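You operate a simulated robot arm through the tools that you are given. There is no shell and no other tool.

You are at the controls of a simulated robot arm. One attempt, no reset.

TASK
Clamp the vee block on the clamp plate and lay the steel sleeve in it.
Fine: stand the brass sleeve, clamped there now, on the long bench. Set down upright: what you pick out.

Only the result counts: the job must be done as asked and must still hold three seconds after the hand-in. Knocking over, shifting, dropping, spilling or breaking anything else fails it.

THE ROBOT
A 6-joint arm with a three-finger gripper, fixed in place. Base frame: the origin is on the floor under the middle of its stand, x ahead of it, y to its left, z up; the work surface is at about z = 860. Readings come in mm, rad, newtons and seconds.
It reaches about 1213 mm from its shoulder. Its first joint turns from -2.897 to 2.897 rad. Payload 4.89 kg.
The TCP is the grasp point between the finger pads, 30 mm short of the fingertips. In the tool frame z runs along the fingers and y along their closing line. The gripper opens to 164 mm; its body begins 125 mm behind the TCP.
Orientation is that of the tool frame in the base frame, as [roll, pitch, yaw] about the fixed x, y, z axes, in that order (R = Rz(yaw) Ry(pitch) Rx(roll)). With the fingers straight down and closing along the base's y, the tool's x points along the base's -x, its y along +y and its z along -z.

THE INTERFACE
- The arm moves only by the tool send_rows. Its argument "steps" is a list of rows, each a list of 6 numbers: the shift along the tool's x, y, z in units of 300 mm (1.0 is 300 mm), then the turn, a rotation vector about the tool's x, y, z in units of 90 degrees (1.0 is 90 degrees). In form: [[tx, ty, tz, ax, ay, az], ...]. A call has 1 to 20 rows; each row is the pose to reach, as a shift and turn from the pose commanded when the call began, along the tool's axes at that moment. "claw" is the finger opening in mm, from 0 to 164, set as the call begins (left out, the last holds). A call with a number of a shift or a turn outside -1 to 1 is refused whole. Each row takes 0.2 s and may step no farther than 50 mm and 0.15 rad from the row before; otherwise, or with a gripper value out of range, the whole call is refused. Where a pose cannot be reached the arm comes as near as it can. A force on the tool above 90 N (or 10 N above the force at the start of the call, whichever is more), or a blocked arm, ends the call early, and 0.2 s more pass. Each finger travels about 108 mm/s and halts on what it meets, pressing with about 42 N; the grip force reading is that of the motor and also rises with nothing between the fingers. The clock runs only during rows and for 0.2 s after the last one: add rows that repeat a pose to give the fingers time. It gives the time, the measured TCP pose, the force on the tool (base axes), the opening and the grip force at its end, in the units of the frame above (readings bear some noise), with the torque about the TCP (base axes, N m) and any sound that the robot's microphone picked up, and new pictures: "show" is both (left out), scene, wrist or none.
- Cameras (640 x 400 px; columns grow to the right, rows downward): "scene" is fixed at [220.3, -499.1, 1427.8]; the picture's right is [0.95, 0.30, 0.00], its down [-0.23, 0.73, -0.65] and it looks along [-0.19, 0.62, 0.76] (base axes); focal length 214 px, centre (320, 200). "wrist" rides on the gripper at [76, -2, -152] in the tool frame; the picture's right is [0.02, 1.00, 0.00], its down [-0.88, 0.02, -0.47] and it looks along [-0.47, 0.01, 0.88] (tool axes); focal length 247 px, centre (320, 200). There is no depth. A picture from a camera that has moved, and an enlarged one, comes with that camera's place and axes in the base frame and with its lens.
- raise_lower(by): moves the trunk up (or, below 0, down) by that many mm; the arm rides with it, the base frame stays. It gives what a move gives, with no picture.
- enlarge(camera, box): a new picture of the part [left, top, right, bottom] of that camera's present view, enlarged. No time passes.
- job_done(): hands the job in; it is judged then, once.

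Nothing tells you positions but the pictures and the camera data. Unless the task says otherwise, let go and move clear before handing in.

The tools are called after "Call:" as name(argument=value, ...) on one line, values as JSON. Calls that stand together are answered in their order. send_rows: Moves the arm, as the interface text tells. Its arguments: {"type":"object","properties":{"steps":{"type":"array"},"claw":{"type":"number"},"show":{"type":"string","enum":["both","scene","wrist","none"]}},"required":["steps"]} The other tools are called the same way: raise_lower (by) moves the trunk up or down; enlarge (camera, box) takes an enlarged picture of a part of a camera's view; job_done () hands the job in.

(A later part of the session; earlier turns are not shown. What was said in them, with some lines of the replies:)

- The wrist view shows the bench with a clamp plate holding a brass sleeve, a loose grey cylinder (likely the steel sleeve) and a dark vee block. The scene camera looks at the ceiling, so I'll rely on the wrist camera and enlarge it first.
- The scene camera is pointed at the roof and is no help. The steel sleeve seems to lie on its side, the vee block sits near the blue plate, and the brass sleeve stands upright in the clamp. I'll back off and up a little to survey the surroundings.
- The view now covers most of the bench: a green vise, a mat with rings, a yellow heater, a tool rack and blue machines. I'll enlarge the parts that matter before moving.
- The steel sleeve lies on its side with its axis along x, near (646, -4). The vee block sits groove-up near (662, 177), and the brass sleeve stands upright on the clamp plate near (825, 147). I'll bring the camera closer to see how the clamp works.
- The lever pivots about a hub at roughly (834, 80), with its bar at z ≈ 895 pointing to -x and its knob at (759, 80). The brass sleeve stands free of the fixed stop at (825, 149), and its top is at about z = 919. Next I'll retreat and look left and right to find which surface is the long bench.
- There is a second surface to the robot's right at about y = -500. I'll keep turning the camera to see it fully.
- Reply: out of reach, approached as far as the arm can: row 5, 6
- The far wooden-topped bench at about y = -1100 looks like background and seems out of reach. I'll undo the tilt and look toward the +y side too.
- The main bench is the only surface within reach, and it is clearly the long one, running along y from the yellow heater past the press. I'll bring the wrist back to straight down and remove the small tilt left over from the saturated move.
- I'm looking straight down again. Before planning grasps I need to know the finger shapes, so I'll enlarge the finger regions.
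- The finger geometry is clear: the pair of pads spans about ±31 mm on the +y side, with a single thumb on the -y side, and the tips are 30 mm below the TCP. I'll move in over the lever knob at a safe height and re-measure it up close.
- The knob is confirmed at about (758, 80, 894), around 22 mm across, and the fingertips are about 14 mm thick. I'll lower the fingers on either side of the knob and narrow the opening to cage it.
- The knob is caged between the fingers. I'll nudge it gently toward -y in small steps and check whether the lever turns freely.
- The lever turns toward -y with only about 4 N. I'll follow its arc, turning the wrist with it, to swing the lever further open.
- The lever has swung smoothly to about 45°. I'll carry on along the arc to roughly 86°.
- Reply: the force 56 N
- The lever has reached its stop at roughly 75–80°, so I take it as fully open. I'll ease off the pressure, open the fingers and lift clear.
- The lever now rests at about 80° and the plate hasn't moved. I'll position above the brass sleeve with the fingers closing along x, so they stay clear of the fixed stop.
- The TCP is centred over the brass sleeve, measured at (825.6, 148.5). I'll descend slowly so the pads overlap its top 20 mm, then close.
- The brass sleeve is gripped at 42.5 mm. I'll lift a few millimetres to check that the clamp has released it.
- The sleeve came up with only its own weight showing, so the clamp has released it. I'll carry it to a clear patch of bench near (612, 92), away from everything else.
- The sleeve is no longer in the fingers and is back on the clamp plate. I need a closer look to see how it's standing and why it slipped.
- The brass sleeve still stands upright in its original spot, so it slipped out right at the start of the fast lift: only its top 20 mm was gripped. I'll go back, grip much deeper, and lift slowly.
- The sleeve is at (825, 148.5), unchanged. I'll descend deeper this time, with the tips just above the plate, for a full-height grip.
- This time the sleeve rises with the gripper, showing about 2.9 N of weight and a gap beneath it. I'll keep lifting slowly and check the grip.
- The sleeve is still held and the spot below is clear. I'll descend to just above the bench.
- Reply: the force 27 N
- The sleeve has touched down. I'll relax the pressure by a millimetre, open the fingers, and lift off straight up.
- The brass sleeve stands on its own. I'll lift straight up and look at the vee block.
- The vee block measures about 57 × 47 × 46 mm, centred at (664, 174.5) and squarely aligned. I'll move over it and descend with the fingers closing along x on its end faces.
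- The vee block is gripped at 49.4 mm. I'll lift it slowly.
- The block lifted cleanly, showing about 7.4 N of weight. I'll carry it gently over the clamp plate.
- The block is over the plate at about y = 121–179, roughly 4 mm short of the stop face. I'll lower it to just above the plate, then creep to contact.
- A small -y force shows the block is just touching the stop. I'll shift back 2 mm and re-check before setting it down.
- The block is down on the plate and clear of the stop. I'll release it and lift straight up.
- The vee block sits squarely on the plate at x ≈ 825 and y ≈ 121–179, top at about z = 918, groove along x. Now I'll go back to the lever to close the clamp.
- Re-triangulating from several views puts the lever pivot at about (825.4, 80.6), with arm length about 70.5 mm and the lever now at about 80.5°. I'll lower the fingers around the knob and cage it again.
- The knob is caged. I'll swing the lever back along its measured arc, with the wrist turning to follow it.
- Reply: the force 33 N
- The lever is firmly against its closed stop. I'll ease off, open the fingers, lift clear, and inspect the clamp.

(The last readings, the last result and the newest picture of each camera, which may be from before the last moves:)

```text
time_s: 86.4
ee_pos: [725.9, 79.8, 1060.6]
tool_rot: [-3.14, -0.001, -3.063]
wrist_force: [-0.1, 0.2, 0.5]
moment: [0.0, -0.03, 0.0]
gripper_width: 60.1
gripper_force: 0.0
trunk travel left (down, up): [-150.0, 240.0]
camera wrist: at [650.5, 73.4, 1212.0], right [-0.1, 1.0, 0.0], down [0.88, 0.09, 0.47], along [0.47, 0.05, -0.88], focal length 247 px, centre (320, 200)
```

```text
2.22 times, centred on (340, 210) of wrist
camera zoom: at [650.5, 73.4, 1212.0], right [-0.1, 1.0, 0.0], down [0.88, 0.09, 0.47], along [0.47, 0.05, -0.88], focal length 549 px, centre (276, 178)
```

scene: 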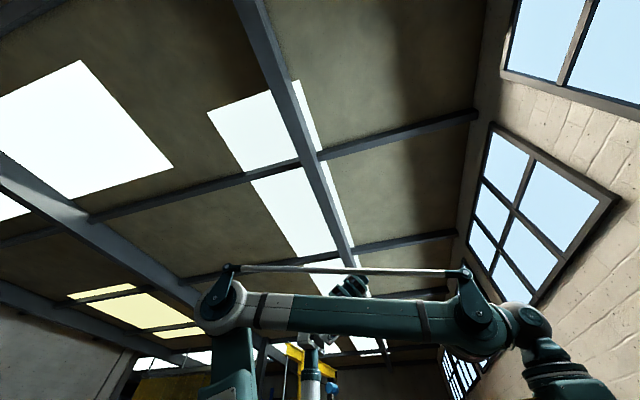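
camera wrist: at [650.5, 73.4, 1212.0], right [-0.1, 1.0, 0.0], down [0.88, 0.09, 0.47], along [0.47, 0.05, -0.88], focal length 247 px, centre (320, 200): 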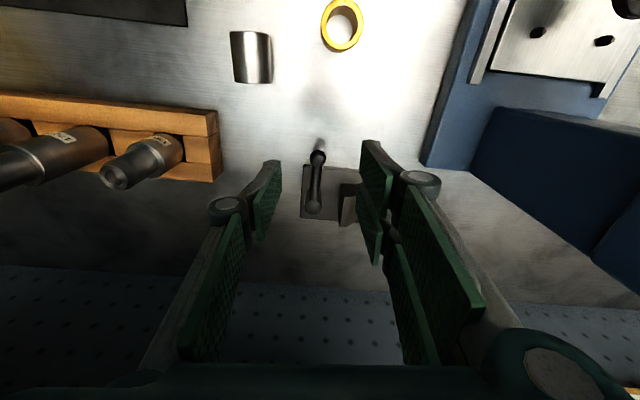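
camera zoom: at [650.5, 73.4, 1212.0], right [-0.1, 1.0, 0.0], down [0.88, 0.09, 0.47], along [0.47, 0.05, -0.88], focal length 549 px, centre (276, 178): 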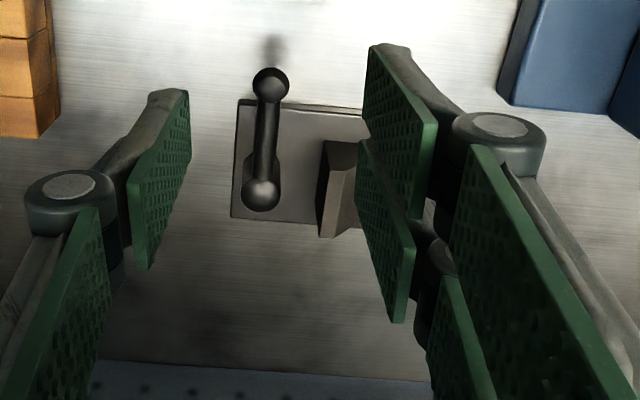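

The lever is back parallel to the plate edge, in its original closed position. I'll test that the vee block is really held by regripping its ends and pulling up very gently.

Call:
send_rows(steps=[[-0.03, 0.017, 0, 0, 0, -0.0865], [-0.06, 0.034, 0, 0, 0, -0.173], [-0.09, 0.05, 0, 0, 0, -0.2595], [-0.12, 0.067, 0, 0, 0, -0.346], [-0.16, 0.085, 0, 0, 0, -0.4325], [-0.19, 0.1, 0, 0, 0, -0.519], [-0.22, 0.12, 0, 0, 0, -0.6055], [-0.25, 0.14, 0, 0, 0, -0.692], [-0.28, 0.155, 0, 0, 0, -0.7785], [-0.31, 0.17, 0, 0, 0, -0.865], [-0.345, 0.19, 0.03, 0, 0, -0.9505], [-0.345, 0.19, 0.068, 0, 0, -0.9505], [-0.345, 0.19, 0.068, 0, 0, -0.9505]], claw=80, show="wrist")

Call:
enlarge(camera="wrist", box=[220, 40, 420, 240])

```text
time_s: 89.2
ee_pos: [824.8, 144.4, 1039.0]
tool_rot: [3.141, -0.002, -1.569]
wrist_force: [0.6, 0.6, -0.4]
moment: [0.01, 0.02, -0.02]
gripper_width: 80.2
gripper_force: 0.1
trunk travel left (down, up): [-150.0, 240.0]
camera wrist: at [826.6, 69.1, 1191.0], right [-1.0, -0.02, 0.0], down [-0.02, 0.88, 0.47], along [-0.01, 0.47, -0.88], focal length 247 px, centre (320, 200)
```

wrist: 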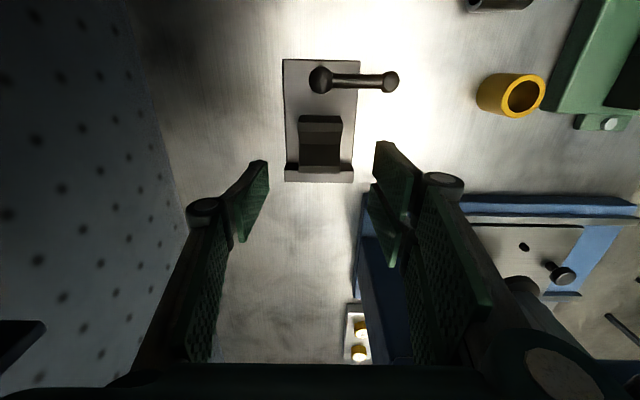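

```text
2.00 times, centred on (320, 140) of wrist
camera zoom: at [826.6, 69.1, 1191.0], right [-1.0, -0.02, 0.0], down [-0.02, 0.88, 0.47], along [-0.01, 0.47, -0.88], focal length 494 px, centre (320, 320)
```

zoom: 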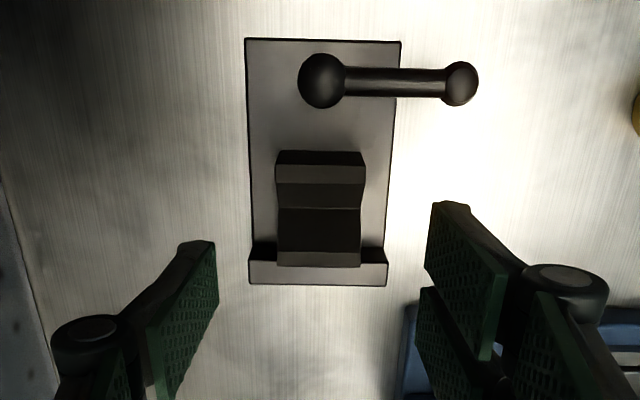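

Call:
send_rows(steps=[[0, 0, 0.1, 0, 0, 0], [0, 0, 0.2, 0, 0, 0], [0, 0, 0.3, 0, 0, 0], [0, 0, 0.37, 0, 0, 0], [0, 0, 0.41, 0, 0, 0], [0, 0, 0.425, 0, 0, 0], [0, 0, 0.425, 0, 0, 0]], claw=80, show="none")

Call:
send_rows(steps=[[0, 0, 0, 0, 0, 0], [0, 0, 0, 0, 0, 0], [0, 0, 0, 0, 0, 0], [0, 0, 0, 0, 0, 0]], claw=36, show="none")

Call:
send_rows(steps=[[0, 0, -0.003, 0, 0, 0], [0, 0, -0.005, 0, 0, 0], [0, 0, -0.005, 0, 0, 0]], show="none")

```text
time_s: 90.8
ee_pos: [823.4, 144.5, 913.0]
tool_rot: [3.142, -0.001, -1.571]
wrist_force: [-0.3, 0.1, 0.0]
moment: [0.01, 0.02, 0.0]
gripper_width: 80.1
gripper_force: 0.2
trunk travel left (down, up): [-150.0, 240.0]
```

```text
time_s: 91.8
ee_pos: [825.0, 144.8, 913.9]
tool_rot: [-3.14, -0.002, -1.571]
wrist_force: [23.7, 0.8, 9.9]
moment: [-0.03, -0.85, 0.29]
gripper_width: 49.6
gripper_force: 41.7
trunk travel left (down, up): [-150.0, 240.0]
```

```text
time_s: 92.6
ee_pos: [825.4, 144.0, 913.7]
tool_rot: [-3.141, -0.001, -1.572]
wrist_force: [30.9, 8.3, 13.7]
moment: [-0.02, -0.77, 0.23]
gripper_width: 49.8
gripper_force: 41.9
trunk travel left (down, up): [-150.0, 240.0]
```

Gripping it produced about 24–30 N of side reaction with no movement of the block, so it is rigidly clamped. I'll release and go for the steel sleeve.

Call:
send_rows(steps=[[0, 0, 0, 0, 0, 0], [0, 0, 0, 0, 0, 0], [0, 0, 0, 0, 0, 0]], claw=80, show="none")

Call:
send_rows(steps=[[0, 0, -0.1, 0, 0, 0], [0, 0, -0.22, 0, 0, 0], [0, 0, -0.34, 0, 0, 0], [0, 0, -0.46, 0, 0, 0], [0.05, 0.07, -0.5, 0, 0, 0], [0.13, 0.19, -0.5, 0, 0, 0], [0.21, 0.31, -0.5, 0, 0, 0], [0.28, 0.43, -0.5, 0, 0, 0], [0.36, 0.54, -0.5, 0, 0, 0], [0.42, 0.59, -0.5, 0, 0, 0], [0.42, 0.59, -0.5, 0, 0, 0]], claw=80, show="wrist")

Call:
enlarge(camera="wrist", box=[220, 60, 460, 260])

```text
time_s: 93.4
ee_pos: [823.7, 144.6, 913.3]
tool_rot: [-3.14, -0.002, -1.571]
wrist_force: [-0.9, -0.3, -0.7]
moment: [-0.02, 0.02, -0.03]
gripper_width: 80.2
gripper_force: 0.1
trunk travel left (down, up): [-150.0, 240.0]
```

```text
time_s: 95.8
ee_pos: [648.9, 19.1, 1061.9]
tool_rot: [-3.141, -0.001, -1.57]
wrist_force: [0.3, -0.8, 0.1]
moment: [0.05, -0.12, 0.02]
gripper_width: 79.7
gripper_force: 0.1
trunk travel left (down, up): [-150.0, 240.0]
camera wrist: at [651.8, -57.4, 1213.7], right [-1.0, -0.02, 0.0], down [-0.02, 0.88, 0.47], along [-0.01, 0.47, -0.88], focal length 247 px, centre (320, 200)
```

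wrist: 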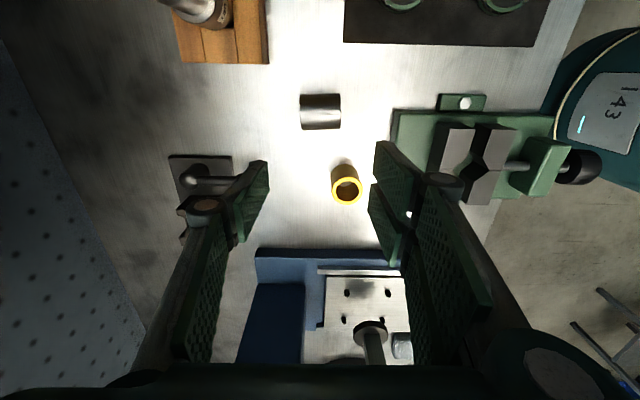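

```text
2.00 times, centred on (340, 160) of wrist
camera zoom: at [651.8, -57.4, 1213.7], right [-1.0, -0.02, 0.0], down [-0.02, 0.88, 0.47], along [-0.01, 0.47, -0.88], focal length 494 px, centre (280, 280)
```

zoom: 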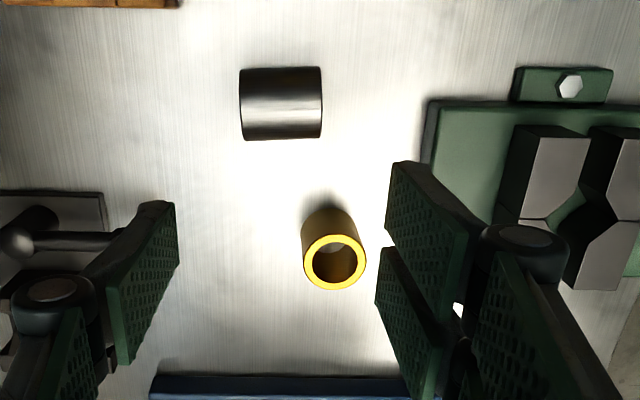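

The steel sleeve lies at about (649, -6), its axis nearly along x. I'll rotate the wrist back so the fingers close along y and position above it.

Call:
send_rows(steps=[[0.01, 0, 0, 0, 0, 0.09], [0.02, 0, 0, 0, 0, 0.18], [0.03, 0, 0, 0, 0, 0.27], [0.04, 0, 0, 0, 0, 0.36], [0.05, 0, 0, 0, 0, 0.45], [0.06, 0, 0, 0, 0, 0.54], [0.07, 0, 0, 0, 0, 0.63], [0.083, 0.003, 0, 0, 0, 0.72], [0.083, 0.003, 0.02, 0, 0, 0.81], [0.083, 0.003, 0.05, 0, 0, 0.9], [0.083, 0.003, 0.073, 0, 0, 0.99], [0.083, 0.003, 0.073, 0, 0, 0.999], [0.083, 0.003, 0.073, 0, 0, 0.999]], claw=80, show="wrist")

Call:
enlarge(camera="wrist", box=[220, 60, 420, 260])

```text
time_s: 98.6
ee_pos: [645.8, -6.3, 1040.8]
tool_rot: [-3.14, 0.0, -3.138]
wrist_force: [0.7, -0.4, 0.7]
moment: [0.0, -0.02, -0.01]
gripper_width: 80.2
gripper_force: 0.0
trunk travel left (down, up): [-150.0, 240.0]
camera wrist: at [570.0, -6.9, 1193.1], right [-0.02, 1.0, 0.0], down [0.88, 0.02, 0.47], along [0.47, 0.01, -0.88], focal length 247 px, centre (320, 200)
```

wrist: 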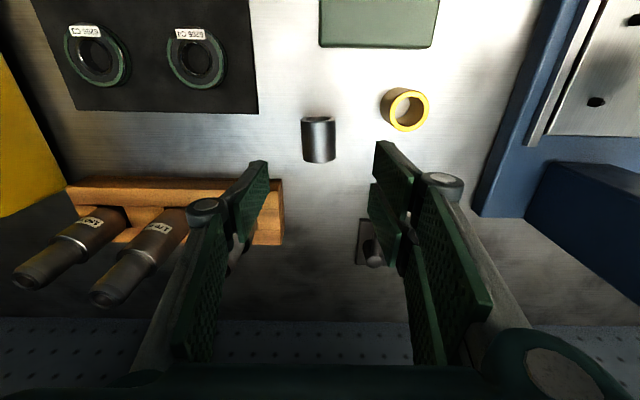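

```text
2.00 times, centred on (320, 160) of wrist
camera zoom: at [570.0, -6.9, 1193.1], right [-0.02, 1.0, 0.0], down [0.88, 0.02, 0.47], along [0.47, 0.01, -0.88], focal length 494 px, centre (320, 280)
```

zoom: 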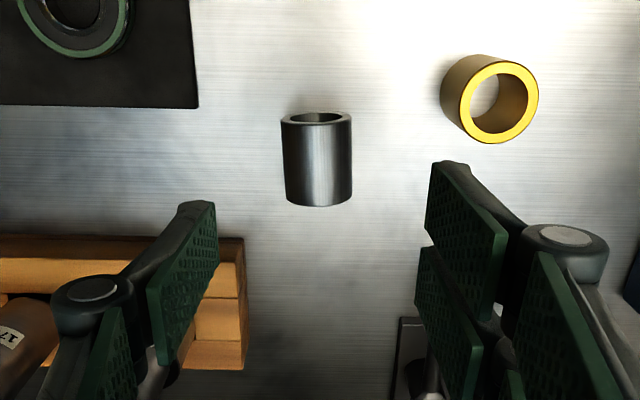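

The sleeve is centred at about (649, -6.6), turned roughly 4°. I'll align the wrist to it and descend so that the tips end about 8 mm below its equator, which will keep them above the vee block when I place it.

Call:
send_rows(steps=[[-0.005, -0.003, 0.06, 0, 0, -0.02], [-0.01, -0.006, 0.16, 0, 0, -0.041], [-0.01, -0.006, 0.26, 0, 0, -0.041], [-0.01, -0.006, 0.36, 0, 0, -0.041], [-0.01, -0.006, 0.42, 0, 0, -0.041], [-0.01, -0.006, 0.455, 0, 0, -0.041], [-0.01, -0.006, 0.455, 0, 0, -0.041]], claw=80, show="wrist")

Call:
enlarge(camera="wrist", box=[220, 100, 420, 300])

```text
time_s: 100.2
ee_pos: [650.2, -9.0, 905.8]
tool_rot: [-3.14, -0.002, -3.075]
wrist_force: [0.4, 0.0, 0.1]
moment: [0.0, 0.01, 0.01]
gripper_width: 80.0
gripper_force: 0.0
trunk travel left (down, up): [-150.0, 240.0]
camera wrist: at [574.0, -15.1, 1057.4], right [-0.09, 1.0, 0.0], down [0.88, 0.08, 0.47], along [0.47, 0.04, -0.88], focal length 247 px, centre (320, 200)
```

wrist: 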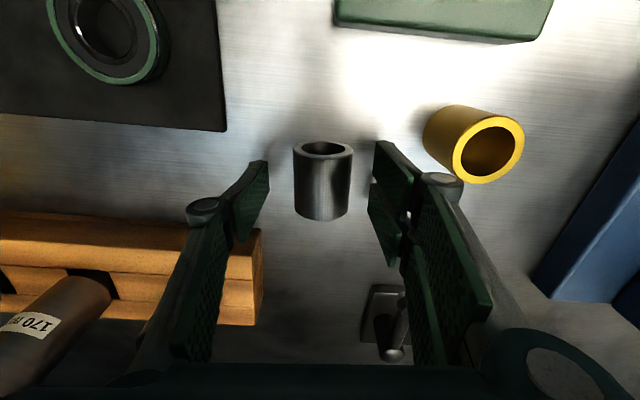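

```text
2.00 times, centred on (320, 200) of wrist
camera zoom: at [574.0, -15.1, 1057.4], right [-0.09, 1.0, 0.0], down [0.88, 0.08, 0.47], along [0.47, 0.04, -0.88], focal length 494 px, centre (320, 200)
```

zoom: 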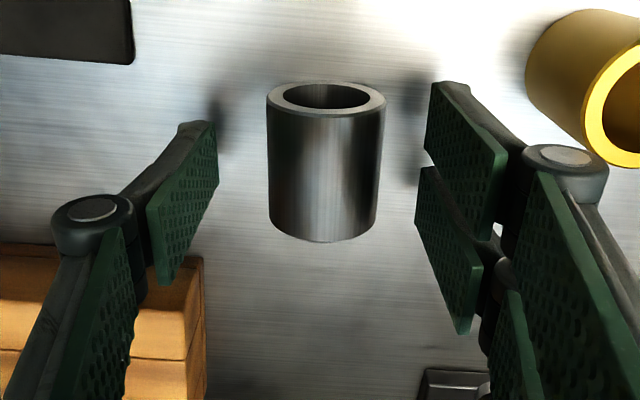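

Call:
send_rows(steps=[[0, 0, 0.008, 0, 0, 0], [0, 0, 0.008, 0, 0, 0]], claw=80, show="none")

Call:
send_rows(steps=[[0, 0, 0, 0, 0, 0], [0, 0, 0, 0, 0, 0], [0, 0, 0, 0, 0, 0], [0, 0, 0, 0, 0, 0], [0, 0, 0, 0, 0, 0]], claw=30, show="wrist")

```text
time_s: 100.8
ee_pos: [649.6, -9.7, 904.2]
tool_rot: [-3.14, 0.0, -3.076]
wrist_force: [1.2, -0.1, -0.2]
moment: [-0.03, 0.03, 0.01]
gripper_width: 80.0
gripper_force: 0.0
trunk travel left (down, up): [-150.0, 240.0]
```

```text
time_s: 102.0
ee_pos: [649.9, -8.9, 902.3]
tool_rot: [-3.139, -0.001, -3.076]
wrist_force: [0.2, -0.7, -0.2]
moment: [0.02, 0.04, -0.02]
gripper_width: 42.8
gripper_force: 42.3
trunk travel left (down, up): [-150.0, 240.0]
camera wrist: at [573.7, -14.5, 1054.8], right [-0.09, 1.0, 0.0], down [0.88, 0.08, 0.47], along [0.47, 0.04, -0.88], focal length 247 px, centre (320, 200)
```

wrist: 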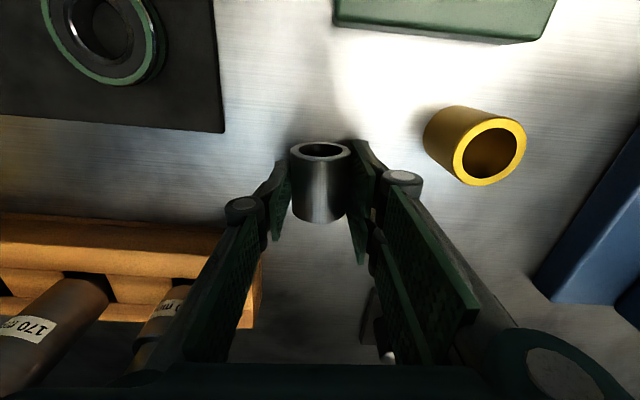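

Gripped at 42.8 mm. I'll lift very gently at first to be sure it's held.

Call:
send_rows(steps=[[0, 0, -0.004, 0, 0, 0], [0, 0, -0.01, 0, 0, 0], [0, 0, -0.018, 0, 0, 0], [0, 0, -0.028, 0, 0, 0], [0, 0, -0.04, 0, 0, 0], [0, 0, -0.05, 0, 0, 0]], show="wrist")

Call:
enlarge(camera="wrist", box=[220, 100, 420, 300])

```text
time_s: 103.4
ee_pos: [650.1, -8.1, 918.5]
tool_rot: [-3.138, -0.001, -3.074]
wrist_force: [-0.5, 0.3, -3.1]
moment: [0.04, 0.03, 0.01]
gripper_width: 42.9
gripper_force: 42.2
trunk travel left (down, up): [-150.0, 240.0]
camera wrist: at [574.4, -13.7, 1069.7], right [-0.09, 1.0, 0.0], down [0.88, 0.08, 0.47], along [0.47, 0.04, -0.88], focal length 247 px, centre (320, 200)
```

wrist: 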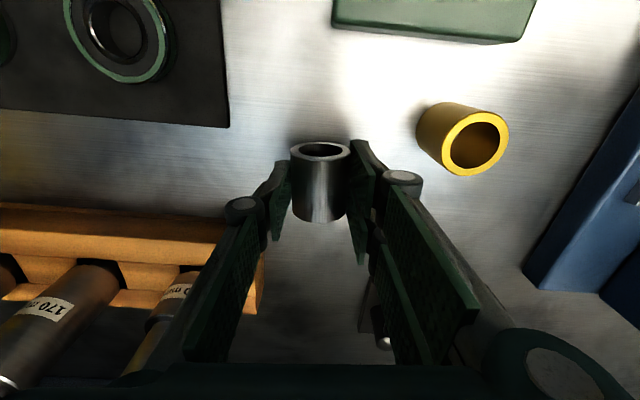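

```text
2.00 times, centred on (320, 200) of wrist
camera zoom: at [574.4, -13.7, 1069.7], right [-0.09, 1.0, 0.0], down [0.88, 0.08, 0.47], along [0.47, 0.04, -0.88], focal length 494 px, centre (320, 200)
```

zoom: 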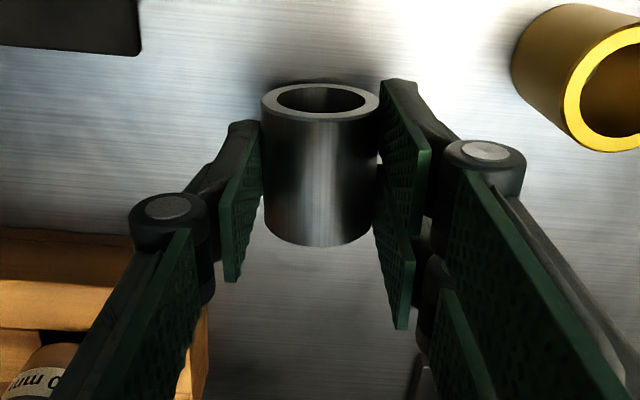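

The sleeve is held, at about 3 N. I'll lift smoothly to a safe height while squaring the wrist.

Call:
send_rows(steps=[[0, 0, -0.01, 0, 0, 0], [0, 0, -0.03, 0, 0, 0.01], [0, 0, -0.06, 0, 0, 0.02], [0, 0, -0.1, 0, 0, 0.03], [0, 0, -0.15, 0, 0, 0.0424], [0, 0, -0.2, 0, 0, 0.0424], [0, 0, -0.25, 0, 0, 0.0424], [0, 0, -0.28, 0, 0, 0.0424], [0, 0, -0.3, 0, 0, 0.0424], [0, 0, -0.3, 0, 0, 0.0424]], show="none")

```text
time_s: 105.6
ee_pos: [650.0, -8.9, 1008.6]
tool_rot: [-3.139, 0.002, 3.141]
wrist_force: [-0.8, -0.2, -3.5]
moment: [0.05, -0.01, 0.04]
gripper_width: 42.9
gripper_force: 42.0
trunk travel left (down, up): [-150.0, 240.0]
```

Call:
send_rows(steps=[[-0.018, 0.016, 0, 0, 0, 0], [-0.047, 0.042, 0, 0, 0, 0], [-0.088, 0.079, 0, 0, 0, 0], [-0.141, 0.127, 0, 0, 0, 0], [-0.199, 0.18, 0, 0, 0, 0], [-0.258, 0.232, 0, 0, 0, 0], [-0.317, 0.285, 0, 0, 0, 0], [-0.375, 0.338, 0, 0, 0, 0], [-0.434, 0.391, 0, 0, 0, 0], [-0.487, 0.438, 0, 0, 0, 0], [-0.528, 0.475, 0, 0, 0, 0], [-0.557, 0.502, 0, 0, 0, 0], [-0.575, 0.517, 0, 0, 0, 0], [-0.5867, 0.528, 0, 0, 0, 0], [-0.5867, 0.528, 0, 0, 0, 0]], show="wrist")

Call:
enlarge(camera="wrist", box=[220, 60, 420, 280])

```text
time_s: 108.8
ee_pos: [827.2, 150.4, 1007.7]
tool_rot: [-3.14, 0.0, 3.14]
wrist_force: [0.0, 0.3, -3.2]
moment: [-0.03, -0.02, -0.02]
gripper_width: 42.9
gripper_force: 41.9
trunk travel left (down, up): [-150.0, 240.0]
camera wrist: at [749.9, 148.7, 1159.6], right [-0.02, 1.0, 0.0], down [0.88, 0.02, 0.47], along [0.47, 0.01, -0.88], focal length 247 px, centre (320, 200)
```

wrist: 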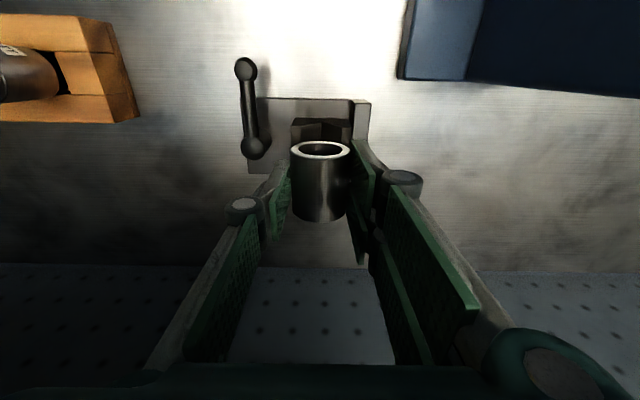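

```text
1.82 times, centred on (320, 170) of wrist
camera zoom: at [749.9, 148.7, 1159.6], right [-0.02, 1.0, 0.0], down [0.88, 0.02, 0.47], along [0.47, 0.01, -0.88], focal length 449 px, centre (320, 254)
```

zoom: 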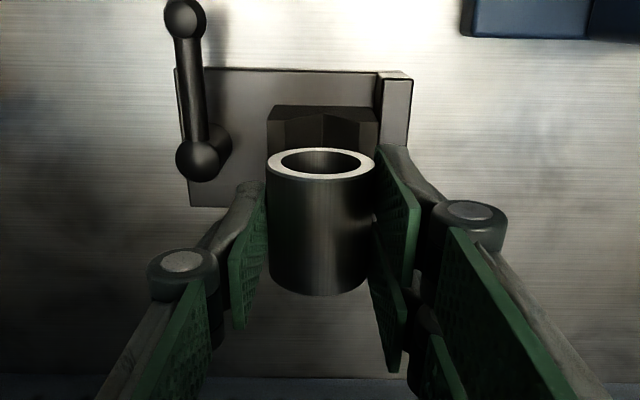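

The sleeve is aligned over the groove: groove apex at y ≈ 150.8, sleeve at y ≈ 150.2, and the ends match in x. I'll descend most of the way, then creep down to contact.

Call:
send_rows(steps=[[0, 0.002, 0.02, 0, 0, 0], [0, 0.002, 0.06, 0, 0, 0], [0, 0.002, 0.1, 0, 0, 0], [0, 0.002, 0.14, 0, 0, 0], [0, 0.002, 0.16, 0, 0, 0], [0, 0.002, 0.168, 0, 0, 0], [0, 0.002, 0.168, 0, 0, 0]], show="wrist")

Call:
enlarge(camera="wrist", box=[220, 60, 420, 280])

```text
time_s: 110.4
ee_pos: [826.1, 151.2, 955.6]
tool_rot: [-3.139, 0.0, 3.142]
wrist_force: [0.1, 0.8, -1.3]
moment: [0.0, 0.02, -0.04]
gripper_width: 42.8
gripper_force: 41.9
trunk travel left (down, up): [-150.0, 240.0]
camera wrist: at [749.8, 149.3, 1108.1], right [-0.02, 1.0, 0.0], down [0.88, 0.02, 0.47], along [0.47, 0.01, -0.88], focal length 247 px, centre (320, 200)
```

wrist: 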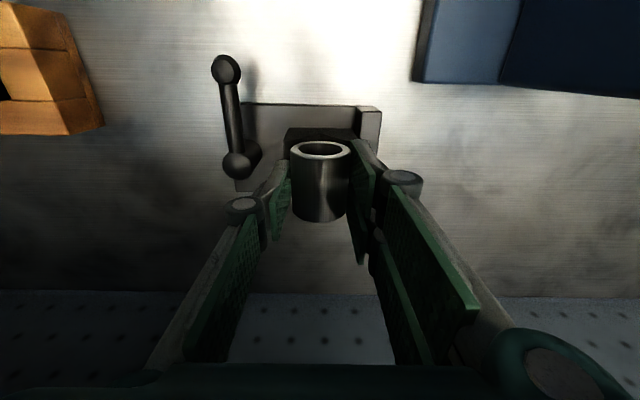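

```text
1.82 times, centred on (320, 170) of wrist
camera zoom: at [749.8, 149.3, 1108.1], right [-0.02, 1.0, 0.0], down [0.88, 0.02, 0.47], along [0.47, 0.01, -0.88], focal length 449 px, centre (320, 254)
```

zoom: 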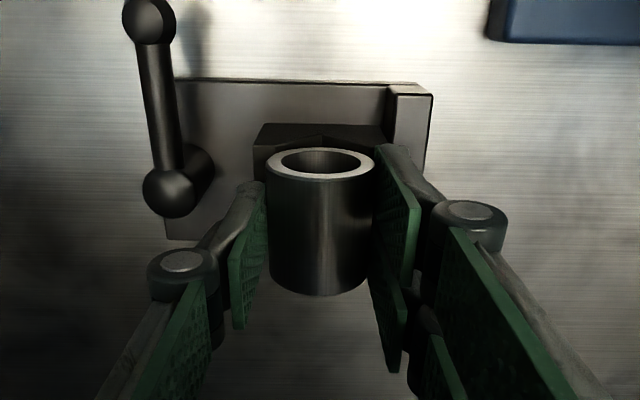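

Call:
send_rows(steps=[[0, 0, 0.0035, 0, 0, 0], [0, 0, 0.0035, 0, 0, 0]], show="none")

Call:
send_rows(steps=[[0, 0, 0.0035, 0, 0, 0], [0, 0, 0.0035, 0, 0, 0]], show="none")

Call:
send_rows(steps=[[0, 0, 0.0035, 0, 0, 0], [0, 0, 0.0035, 0, 0, 0]], show="none")

```text
time_s: 111.0
ee_pos: [827.0, 150.5, 956.2]
tool_rot: [-3.138, 0.0, 3.14]
wrist_force: [0.2, -0.1, -2.0]
moment: [0.01, -0.01, 0.02]
gripper_width: 43.2
gripper_force: 42.1
trunk travel left (down, up): [-150.0, 240.0]
```

```text
time_s: 111.6
ee_pos: [827.0, 150.3, 953.1]
tool_rot: [-3.139, 0.0, -3.141]
wrist_force: [-0.1, 0.0, -2.7]
moment: [0.01, 0.04, 0.0]
gripper_width: 43.0
gripper_force: 42.1
trunk travel left (down, up): [-150.0, 240.0]
```

```text
time_s: 112.2
ee_pos: [825.0, 151.5, 953.7]
tool_rot: [-3.14, -0.001, -3.142]
wrist_force: [0.4, 0.2, -2.4]
moment: [0.0, 0.02, -0.02]
gripper_width: 42.6
gripper_force: 41.9
trunk travel left (down, up): [-150.0, 240.0]
```

Call:
send_rows(steps=[[0, 0, 0.0035, 0, 0, 0], [0, 0, 0.0035, 0, 0, 0]], show="none")

Call:
send_rows(steps=[[0, 0, 0.0035, 0, 0, 0], [0, 0, 0.0035, 0, 0, 0]], show="none")

Call:
send_rows(steps=[[0, 0, 0.0025, 0, 0, 0], [0, 0, 0.0025, 0, 0, 0]], show="none")

```text
time_s: 112.8
ee_pos: [826.4, 150.5, 952.4]
tool_rot: [-3.141, 0.001, -3.14]
wrist_force: [-0.2, -0.1, -2.5]
moment: [0.02, -0.01, 0.0]
gripper_width: 42.7
gripper_force: 41.8
trunk travel left (down, up): [-150.0, 240.0]
```

```text
time_s: 113.4
ee_pos: [826.3, 148.9, 950.9]
tool_rot: [-3.138, 0.0, -3.141]
wrist_force: [0.3, -0.3, -3.7]
moment: [0.01, 0.0, -0.03]
gripper_width: 42.9
gripper_force: 42.3
trunk travel left (down, up): [-150.0, 240.0]
```

```text
time_s: 114.0
ee_pos: [826.8, 148.8, 949.8]
tool_rot: [-3.14, 0.001, -3.142]
wrist_force: [0.3, -0.7, -3.8]
moment: [-0.04, -0.04, -0.02]
gripper_width: 43.0
gripper_force: 42.1
trunk travel left (down, up): [-150.0, 240.0]
```

Call:
send_rows(steps=[[0, 0, 0.0025, 0, 0, 0], [0, 0, 0.0025, 0, 0, 0]], show="none")

Call:
send_rows(steps=[[0, 0, 0.0025, 0, 0, 0], [0, 0, 0.0025, 0, 0, 0]], show="wrist")

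Call:
enlarge(camera="wrist", box=[240, 100, 400, 260])

```text
time_s: 114.6
ee_pos: [825.3, 150.1, 950.2]
tool_rot: [-3.139, -0.001, 3.141]
wrist_force: [0.6, 1.4, -1.5]
moment: [0.0, -0.08, 0.01]
gripper_width: 43.0
gripper_force: 41.7
trunk travel left (down, up): [-150.0, 240.0]
```

```text
time_s: 115.2
ee_pos: [825.3, 149.8, 949.4]
tool_rot: [-3.139, 0.0, 3.141]
wrist_force: [0.7, 2.7, 2.5]
moment: [0.07, -0.18, 0.09]
gripper_width: 42.7
gripper_force: 42.1
trunk travel left (down, up): [-150.0, 240.0]
camera wrist: at [749.4, 148.9, 1101.2], right [-0.02, 1.0, 0.0], down [0.88, 0.02, 0.47], along [0.47, 0.01, -0.88], focal length 247 px, centre (320, 200)
```

wrist: 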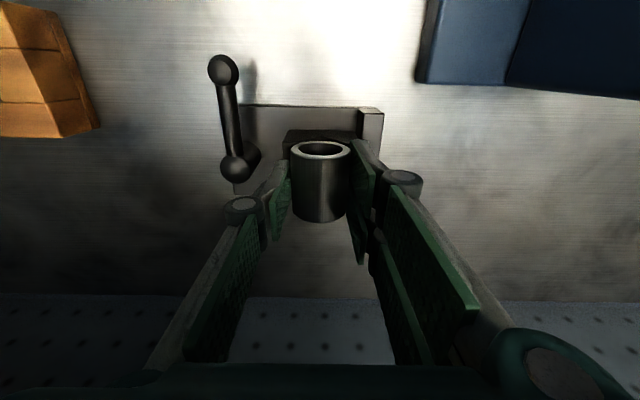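

```text
2.50 times, centred on (320, 180) of wrist
camera zoom: at [749.4, 148.9, 1101.2], right [-0.02, 1.0, 0.0], down [0.88, 0.02, 0.47], along [0.47, 0.01, -0.88], focal length 617 px, centre (320, 250)
```

zoom: 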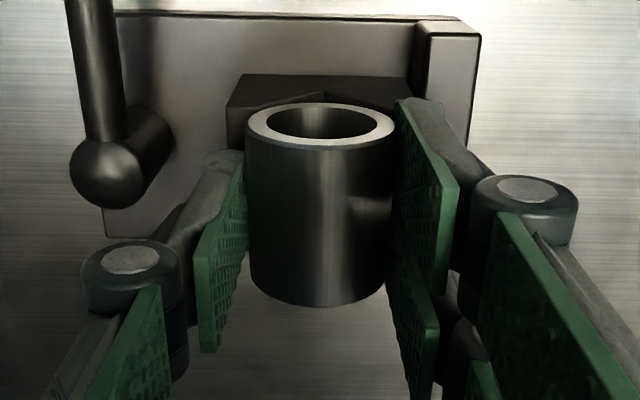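

Contact has begun on the -y face of the groove, with a slight +y reaction. I'll shift about 0.9 mm to +y to centre it and settle a little further.

Call:
send_rows(steps=[[0, 0.003, 0, 0, 0, 0], [0, 0.003, 0, 0, 0, 0]], show="none")

Call:
send_rows(steps=[[0, 0, 0.0025, 0, 0, 0], [0, 0, 0.0025, 0, 0, 0]], show="none")

```text
time_s: 115.8
ee_pos: [825.5, 151.2, 949.3]
tool_rot: [-3.14, 0.0, 3.141]
wrist_force: [-0.6, -0.7, -2.4]
moment: [-0.01, -0.02, -0.01]
gripper_width: 42.9
gripper_force: 42.1
trunk travel left (down, up): [-150.0, 240.0]
```

```text
time_s: 116.4
ee_pos: [826.5, 150.9, 947.4]
tool_rot: [-3.14, 0.0, 3.141]
wrist_force: [0.9, -3.7, 1.1]
moment: [-0.08, 0.0, 0.08]
gripper_width: 43.0
gripper_force: 42.3
trunk travel left (down, up): [-150.0, 240.0]
```

Call:
send_rows(steps=[[0, -0.0013, 0, 0, 0, 0], [0, -0.0013, 0, 0, 0, 0]], show="none")

Call:
send_rows(steps=[[0, 0, 0.0017, 0, 0, 0], [0, 0, 0.0017, 0, 0, 0]], show="none")

```text
time_s: 117.0
ee_pos: [826.6, 151.4, 949.4]
tool_rot: [-3.14, -0.001, 3.142]
wrist_force: [-0.8, 0.0, -2.4]
moment: [0.01, 0.03, 0.01]
gripper_width: 42.6
gripper_force: 42.2
trunk travel left (down, up): [-150.0, 240.0]
```

```text
time_s: 117.6
ee_pos: [826.0, 150.8, 947.0]
tool_rot: [-3.14, 0.0, 3.141]
wrist_force: [1.1, 0.3, 5.6]
moment: [-0.01, -0.05, 0.25]
gripper_width: 43.0
gripper_force: 41.8
trunk travel left (down, up): [-150.0, 240.0]
```

The side force is balanced and there is about 9 N of downward contact, so the sleeve is seated on both groove faces. I'll relax slightly and open the fingers.

Call:
send_rows(steps=[[0, 0, -0.001, 0, 0, 0], [0, 0, -0.001, 0, 0, 0]], show="none")

Call:
send_rows(steps=[[0, 0, 0, 0, 0, 0], [0, 0, 0, 0, 0, 0], [0, 0, 0, 0, 0, 0]], claw=64, show="wrist")

Call:
enlarge(camera="wrist", box=[240, 100, 400, 260])

```text
time_s: 118.2
ee_pos: [827.1, 150.0, 948.7]
tool_rot: [-3.141, 0.0, -3.141]
wrist_force: [0.6, 0.8, -2.5]
moment: [-0.02, -0.03, 0.0]
gripper_width: 42.8
gripper_force: 42.2
trunk travel left (down, up): [-150.0, 240.0]
```

```text
time_s: 119.0
ee_pos: [826.5, 150.3, 949.4]
tool_rot: [-3.139, 0.001, -3.141]
wrist_force: [-0.3, -0.2, -0.4]
moment: [0.01, 0.0, -0.02]
gripper_width: 63.9
gripper_force: 0.1
trunk travel left (down, up): [-150.0, 240.0]
camera wrist: at [750.3, 149.7, 1100.6], right [-0.02, 1.0, 0.0], down [0.88, 0.02, 0.47], along [0.47, 0.01, -0.88], focal length 247 px, centre (320, 200)
```

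wrist: 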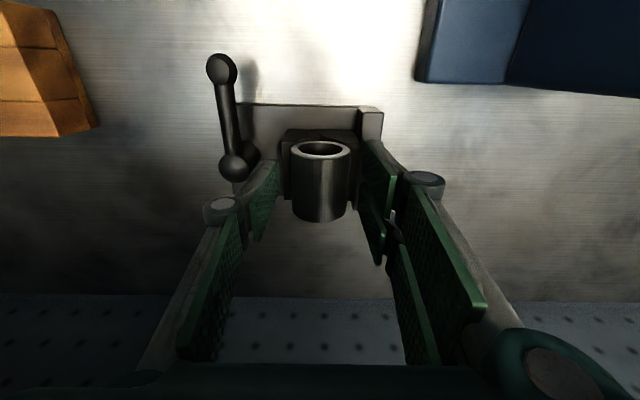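

```text
2.50 times, centred on (320, 180) of wrist
camera zoom: at [750.3, 149.7, 1100.6], right [-0.02, 1.0, 0.0], down [0.88, 0.02, 0.47], along [0.47, 0.01, -0.88], focal length 617 px, centre (320, 250)
```

zoom: 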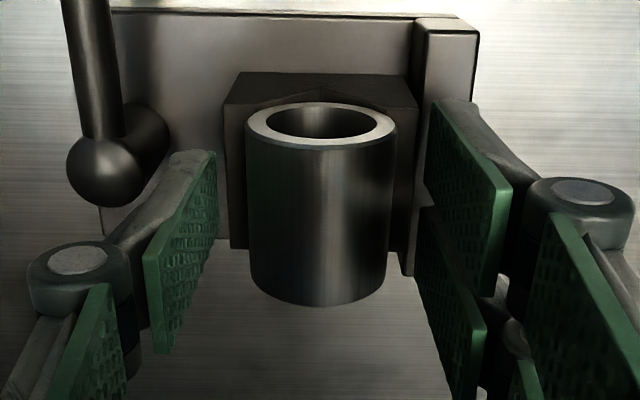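

The sleeve rests in the groove and the fingers are clear. I'll lift straight up, back away, and inspect everything.

Call:
send_rows(steps=[[0, 0, -0.02, 0, 0, 0], [0, 0, -0.07, 0, 0, 0], [0, 0, -0.15, 0, 0, 0], [0, 0, -0.25, 0, 0, 0], [0, 0, -0.36, 0, 0, 0], [0, 0, -0.46, 0, 0, 0], [0.1, 0, -0.52, 0, 0, 0], [0.22, -0.04, -0.55, 0, 0, 0], [0.34, -0.08, -0.55, 0, 0, 0], [0.46, -0.12, -0.55, 0, 0, 0], [0.46, -0.12, -0.55, 0, 0, 0]], claw=64, show="wrist")

Call:
enlarge(camera="wrist", box=[240, 80, 440, 240])

```text
time_s: 121.4
ee_pos: [687.4, 115.8, 1112.2]
tool_rot: [-3.141, 0.0, -3.14]
wrist_force: [-0.7, -0.5, -0.5]
moment: [0.02, -0.14, -0.01]
gripper_width: 63.8
gripper_force: 0.0
trunk travel left (down, up): [-150.0, 240.0]
camera wrist: at [611.7, 113.9, 1264.1], right [-0.02, 1.0, 0.0], down [0.88, 0.02, 0.47], along [0.47, 0.01, -0.88], focal length 247 px, centre (320, 200)
```

wrist: 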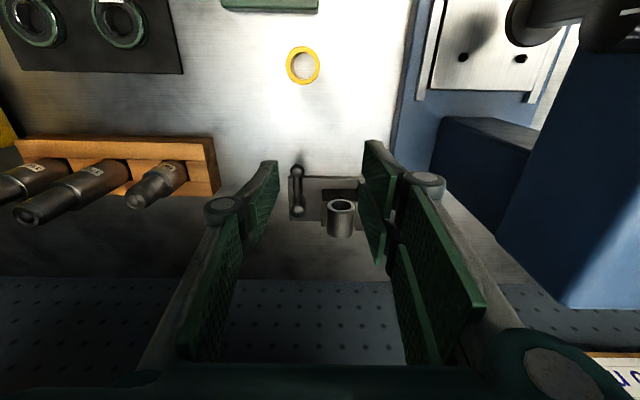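

```text
2.50 times, centred on (340, 160) of wrist
camera zoom: at [611.7, 113.9, 1264.1], right [-0.02, 1.0, 0.0], down [0.88, 0.02, 0.47], along [0.47, 0.01, -0.88], focal length 617 px, centre (270, 300)
```

zoom: 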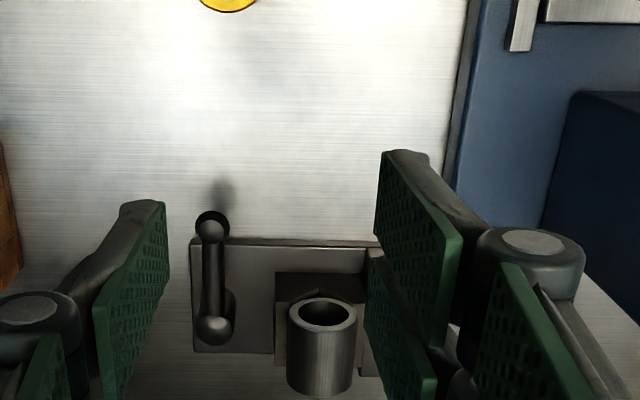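

Call:
send_rows(steps=[[0.1, 0, -0.1, 0, 0, 0], [0.2, 0.03, -0.2, 0, 0, 0], [0.3, 0.06, -0.28, 0, 0, 0], [0.3, 0.06, -0.28, 0, 0, 0], [0.3, 0.06, -0.28, 0, 0, 0]], claw=120, show="wrist")

Call:
enlarge(camera="wrist", box=[240, 60, 440, 240])

```text
time_s: 122.6
ee_pos: [600.3, 134.2, 1195.9]
tool_rot: [-3.139, -0.002, -3.14]
wrist_force: [-0.6, -0.3, 1.1]
moment: [-0.04, -0.12, -0.02]
gripper_width: 120.3
gripper_force: 0.1
trunk travel left (down, up): [-150.0, 240.0]
camera wrist: at [524.3, 133.5, 1347.3], right [-0.02, 1.0, 0.0], down [0.88, 0.02, 0.47], along [0.47, 0.01, -0.88], focal length 247 px, centre (320, 200)
```

wrist: 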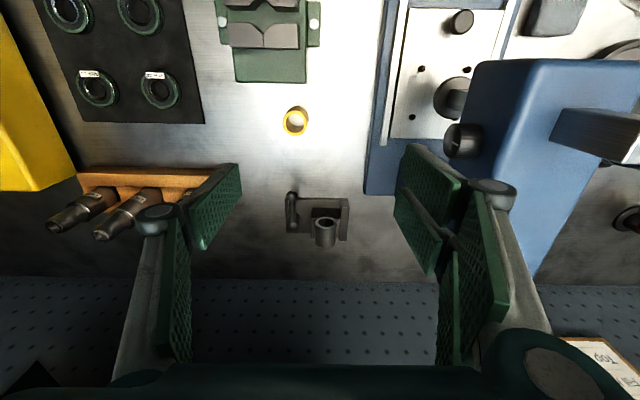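

```text
2.22 times, centred on (340, 150) of wrist
camera zoom: at [524.3, 133.5, 1347.3], right [-0.02, 1.0, 0.0], down [0.88, 0.02, 0.47], along [0.47, 0.01, -0.88], focal length 549 px, centre (276, 311)
```

zoom: 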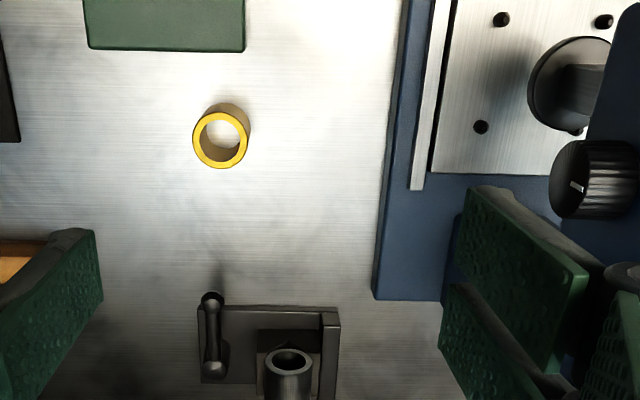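

The picture shows everything in place. The vee block is clamped with the lever closed, the steel sleeve lies in its groove, and the brass sleeve stands upright on the bench. Nothing else has moved and the gripper is clear, so I'm handing in.

Call:
job_done()

```text
The job is handed in.
```

The job is handed in; no verdict came back with it. In the last pictures, everything was where you asked for it:

- **Vee block:** it sits on the clamp plate with the lever at its closed stop. When I gripped it afterwards it took about 24–30 N sideways without moving, so it is held.
- **Steel sleeve:** it lies in the block's groove, touching both faces.
- **Brass sleeve:** it stands upright on the long bench, clear of everything else. I took the main work surface to be the long bench, as it was the only bench within reach.

On the first try the brass sleeve slipped out of the fingers as I lifted it off the clamp plate. It stayed upright in its original spot, and a deeper grip with a slower lift worked. Nothing else appears to have been touched or moved, and the gripper was open and clear at hand-in.
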